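You operate a simulated robot arm through the tools that you are given. There is no shell and no other tool. Be economical: measure what you need, move in short steps, check, and stop when the job is done.

Carry out the task below with a simulated robot arm. There is one attempt and no reset: what you move stays moved.

TASK
Put the watering can on the top of the table leaf away on the window sill.

It is judged by the outcome, as a careful person would: the job done as asked, and still so three seconds after it is handed in. It fails if anything else is knocked over, pushed out of place, dropped, spilled or broken.

THE ROBOT
A 7-joint arm with a two-finger parallel gripper, fixed in place. Base frame: the origin is at the foot of the arm, x ahead of it, y to its left, z up; the work surface is at about z = 750. Lengths are in mm, angles in degrees, forces in N, time in s.
With the tool pointing down near the work surface it reaches from about 300 to 680 mm from the base axis. Its first joint turns from -66.0 to 66.0 degrees. Payload 1.57 kg.
Tool frame: the origin (TCP) lies between the finger pads and is the grasp point; the fingertips stand 30 mm ahead of it; z points along the fingers, y is the line along which they close. The gripper opens to 110 mm. The fingers are 24 mm wide and 12 mm thick; the gripper's body (48 by 112 mm) begins 78 mm behind the TCP.
Orientation is told as [roll, pitch, yaw] about the base's x, y, z axes, in that order, counted from this pose: with the fingers straight down and closing along the base's y, the tool's x points along the base's -x, its y along +y and its z along -z.

THE INTERFACE
- The arm moves only by the tool nudge_tool. Its argument "deltas" is a list of rows, each an object of numbers (a shift or turn left out is 0, a gripper value left out holds the last): "x", "y", "z": the shift along the tool's x, y, z in mm; "wx", "wy", "wz": the turn, a rotation vector about the tool's x, y, z in rad. In form: [{"x": .., "y": .., "z": .., "wx": .., "wy": .., "wz": ..}, ...]. A call has 1 to 8 rows; each row is the pose to reach, as a shift and turn from the pose commanded when the call began, along the tool's axes at that moment. "hand" is the gripper command, from -1 (fully open) to 1 (shut), values between in proportion, set as the call begins (left out, the last holds). A row lasts 0.2 s, in which the tool goes at most 50 mm and 8.6 degrees; a call with a longer step from one row to the next is refused whole, and so is a gripper value outside its range. A pose out of reach is approached as far as the arm can. The call stops where the force on the tool passes 40 N (or 10 N more than at its start, if that is more) or the arm is blocked; 0.2 s more then pass. The fingers move at their own pace (about 108 mm/s each) and stop on an object; they squeeze with about 34 N. The grip force told is the motor's: it shows also when the fingers shut on nothing. Time passes only in rows, and 0.2 s behind the last, so rows that repeat a pose let the fingers close. It gives the time, the measured TCP pose, the force on the tool (base axes), the opening and the grip force at its end, in the units of the frame above (readings bear some noise).
- Cameras (640 x 400 px; columns grow to the right, rows downward): "scene" is fixed at [181.9, -415.6, 1396.8]; the picture's right is [0.52, -0.85, 0.00], its down [-0.56, -0.34, -0.75] and it looks along [0.64, 0.39, -0.66] (base axes); focal length 274 px, centre (320, 200). "wrist" rides on the gripper at [-36, 0, -80] in the tool frame; the picture's right is [0.00, -1.00, 0.00], its down [0.97, 0.00, -0.24] and it looks along [0.24, 0.00, 0.97] (tool axes); focal length 218 px, centre (320, 200).
- grab_frame(camera): a new picture of that camera. No time passes.
- point_at(camera, pixels): for up to 12 pixels [column, row] of the newest picture of that camera ("zoom" is the newest enlarged one), the place [x, y, z] in the base frame of the surface seen there, good to about 3 mm. No time passes.
- inspect(camera, box): a new picture of the part [left, top, right, bottom] of that camera's present view, enlarged. No time passes.
- hand_in(): hands the job in; it is judged then, once.

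Work in short steps. Measure before you move; look again where a grasp or a placing could have gone wrong, and mend it. You have 60 turns and 30 pictures in all, the two below and enlarged ones among them. Open the gripper and draw the arm clear of the work before you hand the job in, unless the task says otherwise; then end with one line.

The tools are called after ">>>" as name(argument=value, ...) on one line, values as JSON. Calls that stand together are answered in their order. nudge_tool: Moves the arm, as the interface text tells. Its arguments: {"type":"object","properties":{"deltas":{"type":"array","items":{"type":"object","properties":{"x":{"type":"number"},"y":{"type":"number"},"z":{"type":"number"},"wx":{"type":"number"},"wy":{"type":"number"},"wz":{"type":"number"}}}},"hand":{"type":"number"}},"required":["deltas"]} The other tools are called the same way: grab_frame (camera) takes a picture; point_at (camera, pixels) gives the place of the surface under pixels of a picture; inspect (camera, box) takes an enlarged picture of a part of a camera's view; hand_in () hands the job in.

At the start:

```text
t: 0.0
eef_pos: [457.0, -172.7, 1204.9]
orientation: [0.0, 0.1, -0.1]
force: [0.5, 0.6, -0.8]
opening: 110.1
grip_force: 0.1
```

scene: 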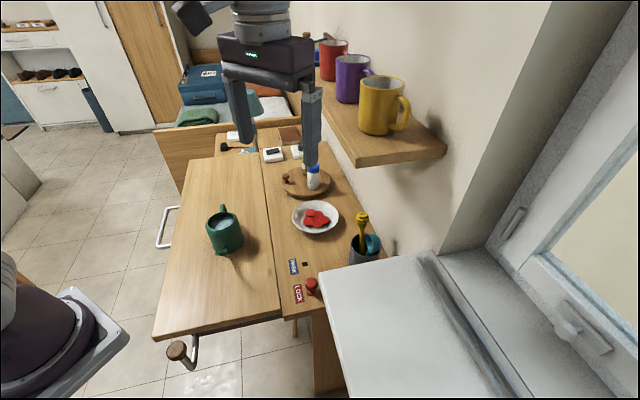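
wrist: 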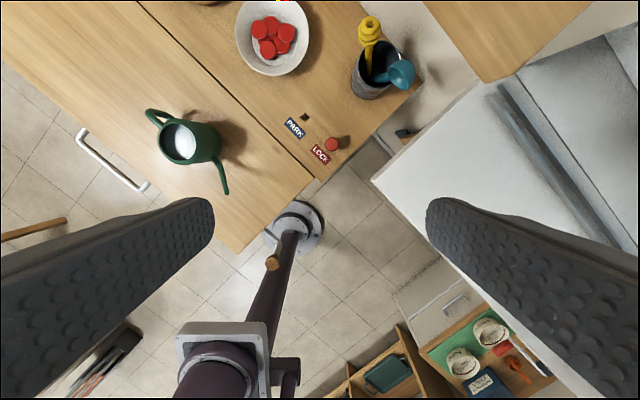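

The green watering can stands at about (224,230) in the scene picture, and the sill is the white surface at lower right. I enlarge both and measure.

>>> inspect(camera="scene", box=[150, 180, 350, 305])

>>> inspect(camera="wrist", box=[120, 80, 360, 230])

>>> point_at(camera="scene", pixels=[[222, 212], [215, 225], [240, 225], [222, 254], [200, 290], [330, 275], [425, 255], [400, 320], [345, 370], [490, 300], [312, 285], [280, 260]])

>>> point_at(camera="wrist", pixels=[[180, 140], [157, 116], [150, 112], [224, 190], [215, 145], [380, 180], [480, 100], [450, 160], [560, 200], [335, 145], [490, 90], [590, 230]])

```text
3.20 times, centred on (250, 242) of scene
```

zoom: 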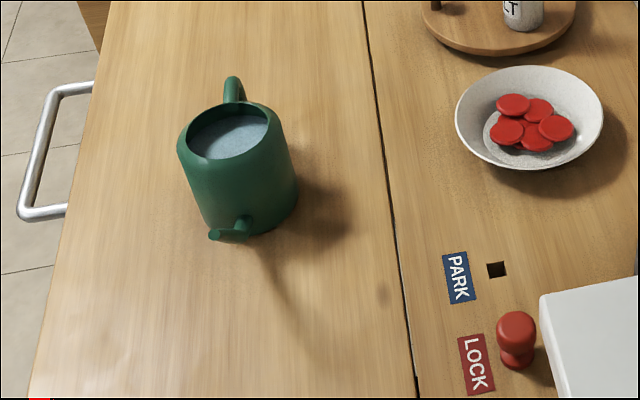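

```text
2.67 times, centred on (240, 155) of wrist
```

zoom: 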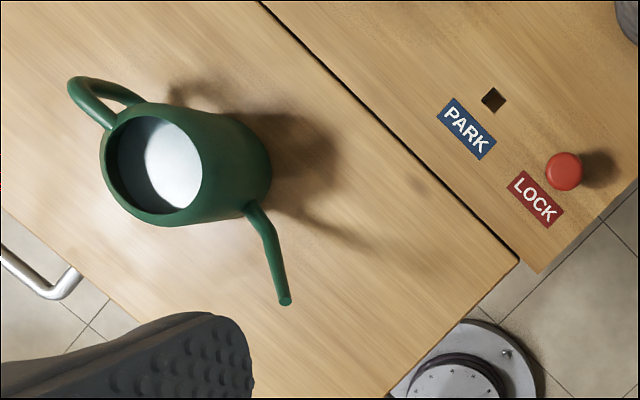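

```text
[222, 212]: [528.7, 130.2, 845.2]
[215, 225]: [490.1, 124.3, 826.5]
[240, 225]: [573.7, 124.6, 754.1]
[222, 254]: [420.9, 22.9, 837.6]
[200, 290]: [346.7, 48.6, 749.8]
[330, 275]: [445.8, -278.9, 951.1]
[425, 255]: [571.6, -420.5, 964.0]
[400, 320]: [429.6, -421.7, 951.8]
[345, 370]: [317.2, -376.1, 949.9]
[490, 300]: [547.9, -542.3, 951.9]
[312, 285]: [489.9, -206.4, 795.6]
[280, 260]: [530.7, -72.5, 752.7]
```

```text
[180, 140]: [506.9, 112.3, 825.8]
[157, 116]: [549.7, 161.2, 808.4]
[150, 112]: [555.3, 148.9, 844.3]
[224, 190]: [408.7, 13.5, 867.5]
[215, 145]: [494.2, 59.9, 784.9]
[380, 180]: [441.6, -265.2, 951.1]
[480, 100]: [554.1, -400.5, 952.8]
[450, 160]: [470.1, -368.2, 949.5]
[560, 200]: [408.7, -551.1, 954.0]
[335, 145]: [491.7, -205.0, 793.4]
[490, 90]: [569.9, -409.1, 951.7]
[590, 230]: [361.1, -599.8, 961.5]
```

The can's axis from handle to spout runs diagonally in the base frame. I measure its rim, body and handle in the enlarged wrist picture.

>>> point_at(camera="zoom", pixels=[[102, 165], [112, 195], [165, 222], [198, 200], [206, 170], [180, 117], [145, 106], [118, 125], [270, 175], [235, 125], [73, 90], [285, 300]])

>>> point_at(camera="scene", pixels=[[206, 228], [210, 219], [222, 213], [232, 213], [238, 218], [240, 240], [212, 245], [226, 245], [235, 225], [224, 206], [222, 221], [230, 252]])

```text
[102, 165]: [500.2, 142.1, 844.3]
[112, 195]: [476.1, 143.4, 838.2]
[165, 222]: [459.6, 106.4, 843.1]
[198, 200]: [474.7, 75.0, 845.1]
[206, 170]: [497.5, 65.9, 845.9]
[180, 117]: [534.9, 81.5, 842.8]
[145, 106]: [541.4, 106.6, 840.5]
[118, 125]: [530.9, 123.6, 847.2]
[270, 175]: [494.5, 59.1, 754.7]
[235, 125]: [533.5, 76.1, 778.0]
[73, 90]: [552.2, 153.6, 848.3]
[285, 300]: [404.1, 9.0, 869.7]
```

```text
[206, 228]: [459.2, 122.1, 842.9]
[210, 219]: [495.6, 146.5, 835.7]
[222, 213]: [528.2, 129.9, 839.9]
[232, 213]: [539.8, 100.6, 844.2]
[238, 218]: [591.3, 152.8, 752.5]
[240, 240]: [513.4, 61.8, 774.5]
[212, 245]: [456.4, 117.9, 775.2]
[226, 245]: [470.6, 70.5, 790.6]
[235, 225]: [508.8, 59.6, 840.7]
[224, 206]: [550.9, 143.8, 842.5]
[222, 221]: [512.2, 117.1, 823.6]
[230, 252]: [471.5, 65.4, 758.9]
```

The can's body is about 88 mm across, centred near (500,104), with its rim at z≈845 and its handle-spout axis at about 45°. Next I look closely at the sill before choosing a spot.

>>> inspect(camera="scene", box=[300, 180, 640, 400])

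>>> point_at(camera="scene", pixels=[[435, 300], [460, 330], [450, 300], [480, 370], [520, 340], [475, 250], [540, 310], [570, 330], [390, 270], [362, 217], [373, 242], [440, 150]])

>>> point_at(camera="wrist", pixels=[[372, 182], [400, 235], [425, 265], [525, 130], [535, 120], [560, 180], [620, 240], [600, 120], [500, 80], [420, 150], [370, 25], [400, 75]])

```text
1.82 times, centred on (470, 290) of scene
```

zoom: 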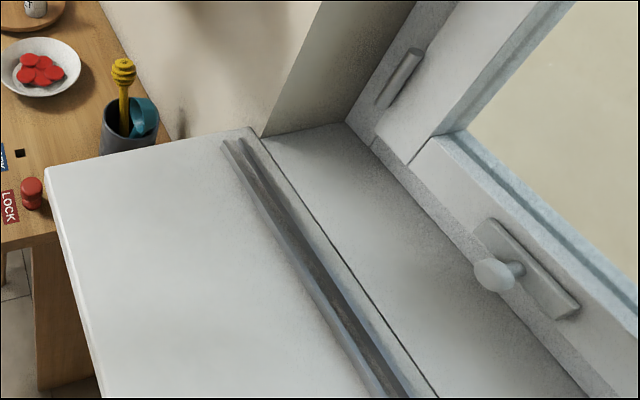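

```text
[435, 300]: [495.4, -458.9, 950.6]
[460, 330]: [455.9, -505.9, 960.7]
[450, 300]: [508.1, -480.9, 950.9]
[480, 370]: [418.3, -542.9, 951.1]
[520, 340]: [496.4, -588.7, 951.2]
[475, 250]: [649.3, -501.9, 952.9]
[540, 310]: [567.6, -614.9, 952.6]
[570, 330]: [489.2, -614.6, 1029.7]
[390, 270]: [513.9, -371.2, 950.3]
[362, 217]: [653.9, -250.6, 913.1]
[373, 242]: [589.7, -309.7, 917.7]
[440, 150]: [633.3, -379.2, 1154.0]
```

```text
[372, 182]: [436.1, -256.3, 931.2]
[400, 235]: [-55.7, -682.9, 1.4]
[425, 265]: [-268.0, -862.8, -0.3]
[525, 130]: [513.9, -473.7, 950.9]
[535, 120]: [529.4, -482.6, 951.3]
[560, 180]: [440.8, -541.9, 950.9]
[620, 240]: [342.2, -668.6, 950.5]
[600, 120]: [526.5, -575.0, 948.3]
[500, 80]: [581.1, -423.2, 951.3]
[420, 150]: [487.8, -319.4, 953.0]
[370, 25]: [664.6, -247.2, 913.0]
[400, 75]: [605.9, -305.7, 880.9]
```

The inner sill board is at z≈951 and clear. Its front edge runs parallel to the can's handle-spout axis, so the can can go over without turning, to about (401,-426). I first move above the can with a yaw of about 44°.

>>> nudge_tool(deltas=[{"x": -5, "y": 35, "z": 25, "wz": -0.096}, {"x": -11, "y": 70, "z": 50, "wz": -0.192}, {"x": -16, "y": 105, "z": 76, "wz": -0.288}, {"x": -21, "y": 139, "z": 102, "wz": -0.384}, {"x": -27, "y": 174, "z": 128, "wz": -0.48}, {"x": -32, "y": 208, "z": 154, "wz": -0.576}, {"x": -38, "y": 243, "z": 180, "wz": -0.672}, {"x": -43, "y": 277, "z": 205, "wz": -0.768}], hand=-1)

>>> grab_frame(camera="wrist")

```text
t: 1.8
eef_pos: [500.2, 103.8, 997.0]
orientation: [0.0, 0.0, 44.1]
force: [-0.8, 0.0, -1.0]
opening: 110.1
grip_force: 0.1
```

```text
24 pictures are left
```

wrist: 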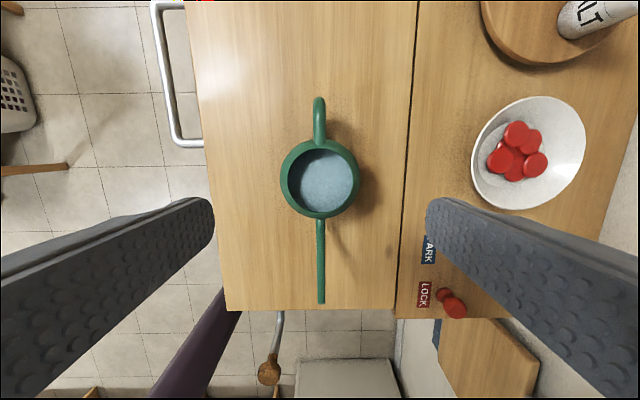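

The can is centred at column 320 with its axis vertical in the picture. I check the rim's centre and the widest part of the body.

>>> point_at(camera="wrist", pixels=[[283, 180], [357, 180], [320, 142], [320, 217], [319, 99], [321, 300], [319, 115], [362, 180], [320, 180]])

```text
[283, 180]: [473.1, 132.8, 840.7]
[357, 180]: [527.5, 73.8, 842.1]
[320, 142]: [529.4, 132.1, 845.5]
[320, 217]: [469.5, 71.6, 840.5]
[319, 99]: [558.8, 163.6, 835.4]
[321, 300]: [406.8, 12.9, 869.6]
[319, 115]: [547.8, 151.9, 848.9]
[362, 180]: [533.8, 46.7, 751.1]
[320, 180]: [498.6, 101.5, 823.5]
```

The rim's centre is at (500,103), which matches the TCP. I descend straight to z≈806 with the gripper open.

>>> nudge_tool(deltas=[{"z": 35}, {"z": 70}, {"z": 105}, {"z": 135}, {"z": 160}, {"z": 178}, {"z": 190}, {"z": 190}])

>>> grab_frame(camera="wrist")

```text
t: 3.6
eef_pos: [499.5, 104.0, 808.9]
orientation: [0.1, 0.1, 44.0]
force: [0.4, 0.3, 0.5]
opening: 109.9
grip_force: 0.0
```

```text
23 pictures are left
```

wrist: 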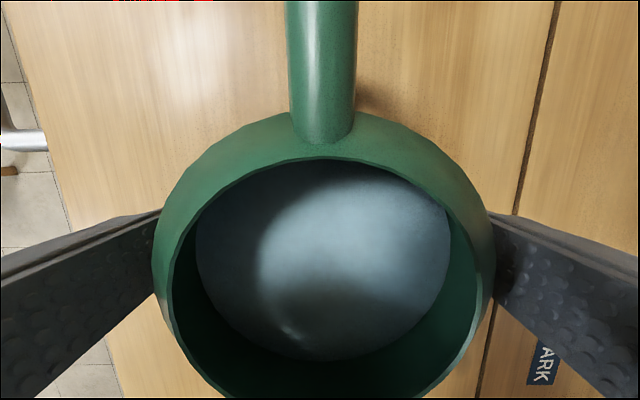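

The fingers straddle the body evenly, so I close the gripper in place.

>>> nudge_tool(deltas=[{"z": 0}, {"z": 0}, {"z": 0}, {"z": 0}], hand=1)

```text
t: 4.6
eef_pos: [499.6, 105.1, 809.0]
orientation: [0.0, 0.1, 44.0]
force: [1.2, 0.1, 0.2]
opening: 89.6
grip_force: 34.1
```

The gripper holds at 89.6 mm with 34 N. I lift gently by 30 mm and check the load.

>>> nudge_tool(deltas=[{"z": -2}, {"z": -6}, {"z": -12}, {"z": -18}, {"z": -24}, {"z": -28}, {"z": -30}, {"z": -30}])

>>> grab_frame(camera="scene")

```text
t: 6.4
eef_pos: [499.2, 104.9, 839.0]
orientation: [0.0, -0.1, 44.0]
force: [-0.7, 0.8, -5.0]
opening: 89.6
grip_force: 33.7
```

```text
22 pictures are left
```

scene: 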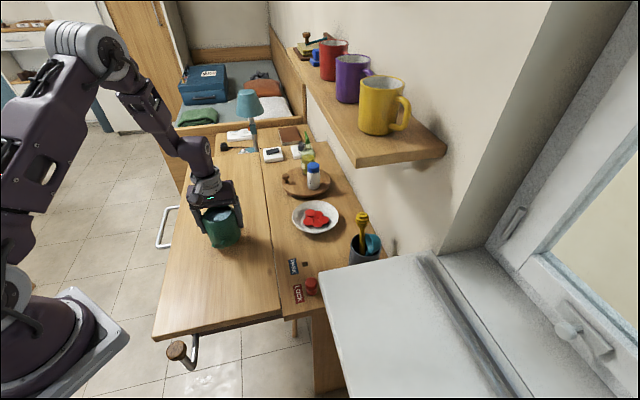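

The can is lifted and level, at about 5 N of load. I raise it another 225 mm so its bottom clears the sill.

>>> nudge_tool(deltas=[{"z": -10}, {"z": -35}, {"z": -70}, {"z": -110}, {"z": -150}, {"z": -190}, {"z": -215}, {"z": -225}])

>>> point_at(camera="scene", pixels=[[355, 167], [300, 75], [445, 155], [345, 270], [353, 390], [400, 300]])

```text
t: 8.2
eef_pos: [500.7, 105.5, 1063.7]
orientation: [0.0, 0.0, 44.1]
force: [0.1, 0.2, -4.6]
opening: 89.5
grip_force: 34.0
```

```text
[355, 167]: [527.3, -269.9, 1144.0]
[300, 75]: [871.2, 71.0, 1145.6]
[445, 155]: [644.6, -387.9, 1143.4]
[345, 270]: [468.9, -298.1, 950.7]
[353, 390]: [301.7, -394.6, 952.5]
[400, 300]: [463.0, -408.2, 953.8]
```

The shelf end lies at about (527,-270) to (645,-388) at z≥1143, so I keep clear of it. Tool x now points along the sill and tool -y towards the window. I carry the can over in gentle ramped legs.

>>> nudge_tool(deltas=[{"x": 5, "y": -2}, {"x": 19, "y": -8}, {"x": 45, "y": -18}, {"x": 74, "y": -30}, {"x": 102, "y": -42}, {"x": 128, "y": -53}, {"x": 149, "y": -61}, {"x": 160, "y": -65}])

>>> nudge_tool(deltas=[{"x": 5, "y": -3}, {"x": 19, "y": -11}, {"x": 45, "y": -27}, {"x": 74, "y": -44}, {"x": 102, "y": -61}, {"x": 128, "y": -76}, {"x": 149, "y": -88}, {"x": 160, "y": -95}])

>>> grab_frame(camera="scene")

```text
t: 10.0
eef_pos: [430.5, -55.3, 1063.2]
orientation: [0.0, 0.0, 43.9]
force: [0.7, 0.0, -5.4]
opening: 89.4
grip_force: 34.3
```

```text
t: 11.8
eef_pos: [379.5, -233.5, 1065.1]
orientation: [0.0, 0.0, 44.0]
force: [0.1, 0.2, -4.6]
opening: 89.3
grip_force: 33.9
```

```text
21 pictures are left
```

scene: 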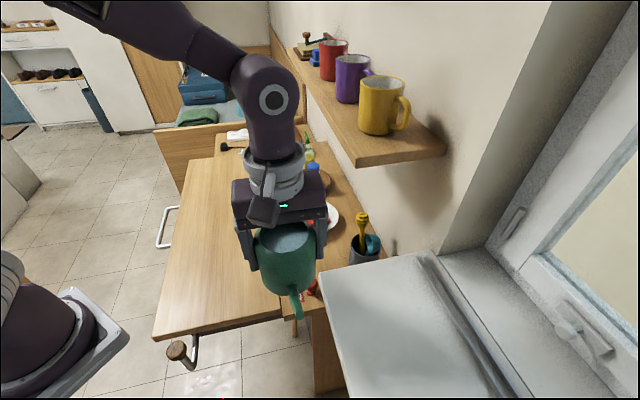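

The can is level and clear. The remaining shift to (401,-426) is x +118, y -153 in tool axes.

>>> nudge_tool(deltas=[{"x": 4, "y": -5}, {"x": 14, "y": -18}, {"x": 33, "y": -43}, {"x": 54, "y": -70}, {"x": 75, "y": -97}, {"x": 94, "y": -122}, {"x": 110, "y": -142}, {"x": 118, "y": -153}])

>>> grab_frame(camera="scene")

>>> grab_frame(camera="wrist")

```text
t: 13.6
eef_pos: [401.1, -424.8, 1063.5]
orientation: [0.0, 0.0, 43.9]
force: [-0.7, -0.5, -4.5]
opening: 89.7
grip_force: 34.0
```

```text
20 pictures are left
```

scene: 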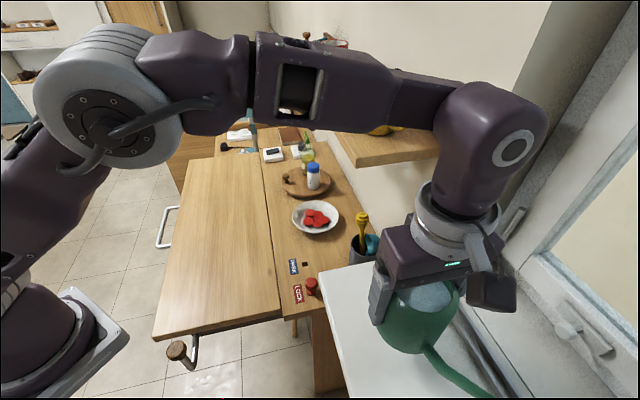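

```text
19 pictures are left
```

wrist: 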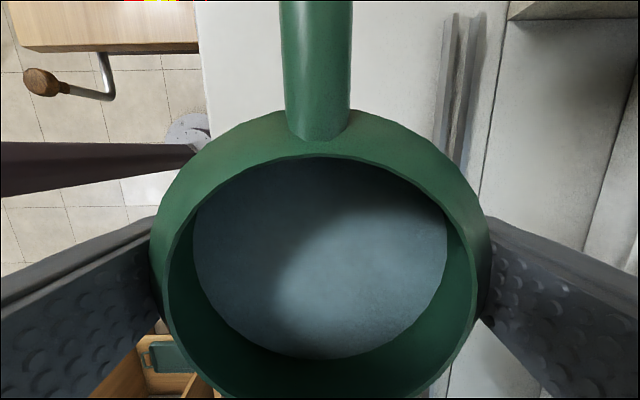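

I check the rail and the front edge against the can's footprint before lowering.

>>> point_at(camera="wrist", pixels=[[206, 60], [215, 120], [445, 60], [436, 120], [458, 60], [250, 60], [400, 60]])

>>> point_at(camera="scene", pixels=[[470, 340], [455, 320], [345, 350], [350, 385], [485, 375]])

```text
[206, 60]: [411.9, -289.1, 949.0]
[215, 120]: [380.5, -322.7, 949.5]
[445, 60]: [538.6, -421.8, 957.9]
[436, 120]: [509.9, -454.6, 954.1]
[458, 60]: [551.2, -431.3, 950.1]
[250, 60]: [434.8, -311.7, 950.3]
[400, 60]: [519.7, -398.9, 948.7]
```

```text
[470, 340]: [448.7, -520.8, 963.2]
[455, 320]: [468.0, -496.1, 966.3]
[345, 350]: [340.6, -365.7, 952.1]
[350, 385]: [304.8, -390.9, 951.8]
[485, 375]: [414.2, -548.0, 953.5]
```

The front edge is at n≈496 and the rail at n≈680, with the can spanning 539–629 between them. I lower it 50 mm, slowing down, and then probe for contact.

>>> nudge_tool(deltas=[{"z": 3}, {"z": 12}, {"z": 22}, {"z": 32}, {"z": 40}, {"z": 46}, {"z": 50}, {"z": 50}])

>>> nudge_tool(deltas=[{"z": 1}, {"z": 2}, {"z": 3}, {"z": 3}])

```text
t: 15.4
eef_pos: [401.3, -425.0, 1012.8]
orientation: [0.0, 0.0, 44.0]
force: [0.9, 0.3, -4.1]
opening: 89.4
grip_force: 34.2
```

```text
t: 16.4
eef_pos: [402.6, -425.4, 1010.8]
orientation: [0.0, 0.0, 44.0]
force: [-0.2, 0.2, -4.6]
opening: 89.6
grip_force: 34.8
```

There is no contact yet (load -4.6 N), so I continue down in 1 mm steps.

>>> nudge_tool(deltas=[{"z": 0.5}, {"z": 1}, {"z": 1.5}, {"z": 1.5}])

```text
t: 17.4
eef_pos: [400.9, -425.0, 1008.8]
orientation: [0.1, 0.0, 44.0]
force: [0.2, -0.2, -4.0]
opening: 89.5
grip_force: 33.4
```

>>> nudge_tool(deltas=[{"z": 0.5}, {"z": 1}, {"z": 1}])

```text
t: 18.2
eef_pos: [401.9, -424.5, 1007.9]
orientation: [-0.2, 0.0, 44.0]
force: [-0.3, 2.8, 11.5]
opening: 89.4
grip_force: 34.0
```

Contact is reached at +11.5 N. I ease up slightly and open the gripper.

>>> nudge_tool(deltas=[{"z": -0.4}, {"z": -0.4}])

>>> nudge_tool(deltas=[{"z": 0}, {"z": 0}, {"z": 0}, {"z": 0}], hand=-1)

>>> grab_frame(camera="wrist")

```text
t: 18.8
eef_pos: [401.8, -425.8, 1008.0]
orientation: [0.0, -0.1, 44.0]
force: [0.3, 2.6, 11.7]
opening: 89.4
grip_force: 33.9
```

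```text
t: 19.8
eef_pos: [401.5, -426.0, 1008.7]
orientation: [0.0, 0.1, 43.9]
force: [-0.3, -0.4, 0.4]
opening: 110.0
grip_force: 0.0
```

```text
18 pictures are left
```

wrist: 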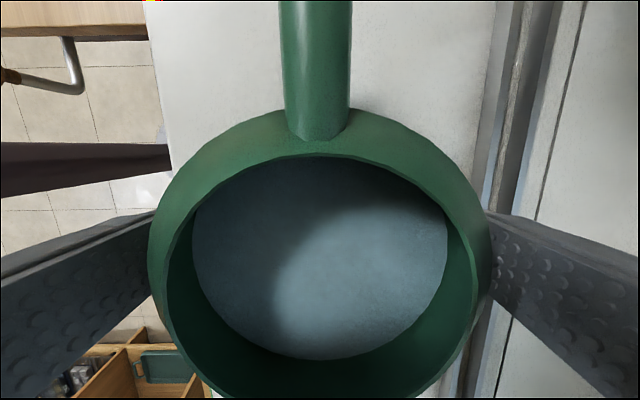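

The can is released and stands free with both fingers clear. I withdraw straight up.

>>> nudge_tool(deltas=[{"z": -8}, {"z": -25}, {"z": -50}, {"z": -80}, {"z": -110}, {"z": -140}, {"z": -165}, {"z": -180}])

>>> nudge_tool(deltas=[{"y": 30}, {"y": 65}, {"y": 105}, {"y": 145}, {"y": 175}, {"y": 190}])

>>> grab_frame(camera="scene")

>>> grab_frame(camera="wrist")

```text
t: 21.6
eef_pos: [402.1, -422.3, 1159.1]
orientation: [1.1, 0.2, 44.8]
force: [0.4, -0.4, 0.3]
opening: 110.2
grip_force: 0.0
out of reach, approached as far as the arm can: row 7, 8
```

```text
t: 23.0
eef_pos: [270.8, -286.4, 1160.1]
orientation: [0.1, 0.0, 44.0]
force: [0.2, 0.5, -0.6]
opening: 110.0
grip_force: 0.1
```

```text
17 pictures are left
```

scene: 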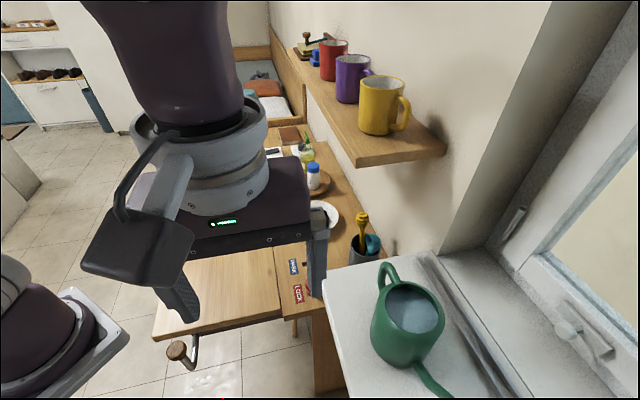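

```text
16 pictures are left
```

wrist: 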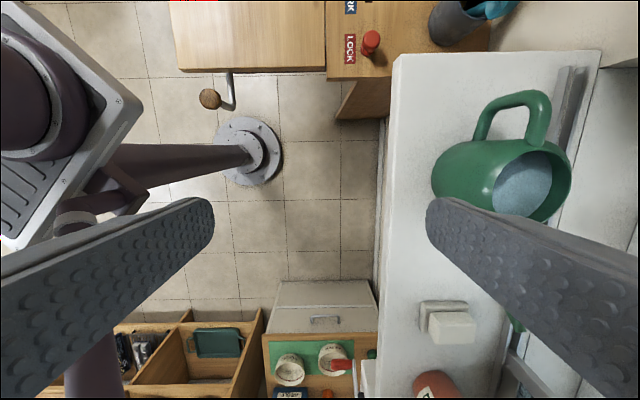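

The can stands on the sill. A white block and a terracotta pot further along the sill have come into view, so I check that the spout is clear of them.

>>> inspect(camera="wrist", box=[380, 250, 620, 400])

>>> point_at(camera="wrist", pixels=[[450, 330], [440, 304], [475, 325], [435, 385], [516, 322], [460, 380]])

```text
2.67 times, centred on (500, 325) of wrist
```

zoom: 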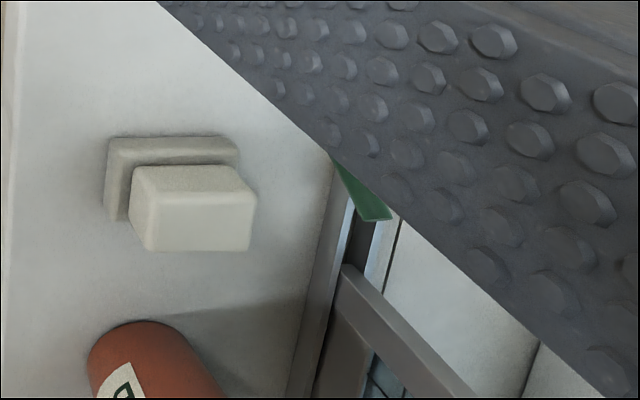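

```text
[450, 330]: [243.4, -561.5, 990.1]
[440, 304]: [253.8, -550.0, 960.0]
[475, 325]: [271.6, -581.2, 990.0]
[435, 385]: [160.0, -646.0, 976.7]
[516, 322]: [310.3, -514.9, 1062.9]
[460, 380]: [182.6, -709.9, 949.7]
```

The spout tip at (310,-515,1063) is about 70 mm from the nearest object, a block at (272,-581), and nothing else has been disturbed. The can stands upright, the gripper is open and the arm is clear, so I hand in.

>>> hand_in()

```text
The job is handed in.
```

The watering can is standing upright on the window sill with its water still in it; I saw nothing else disturbed, and the job is handed in.
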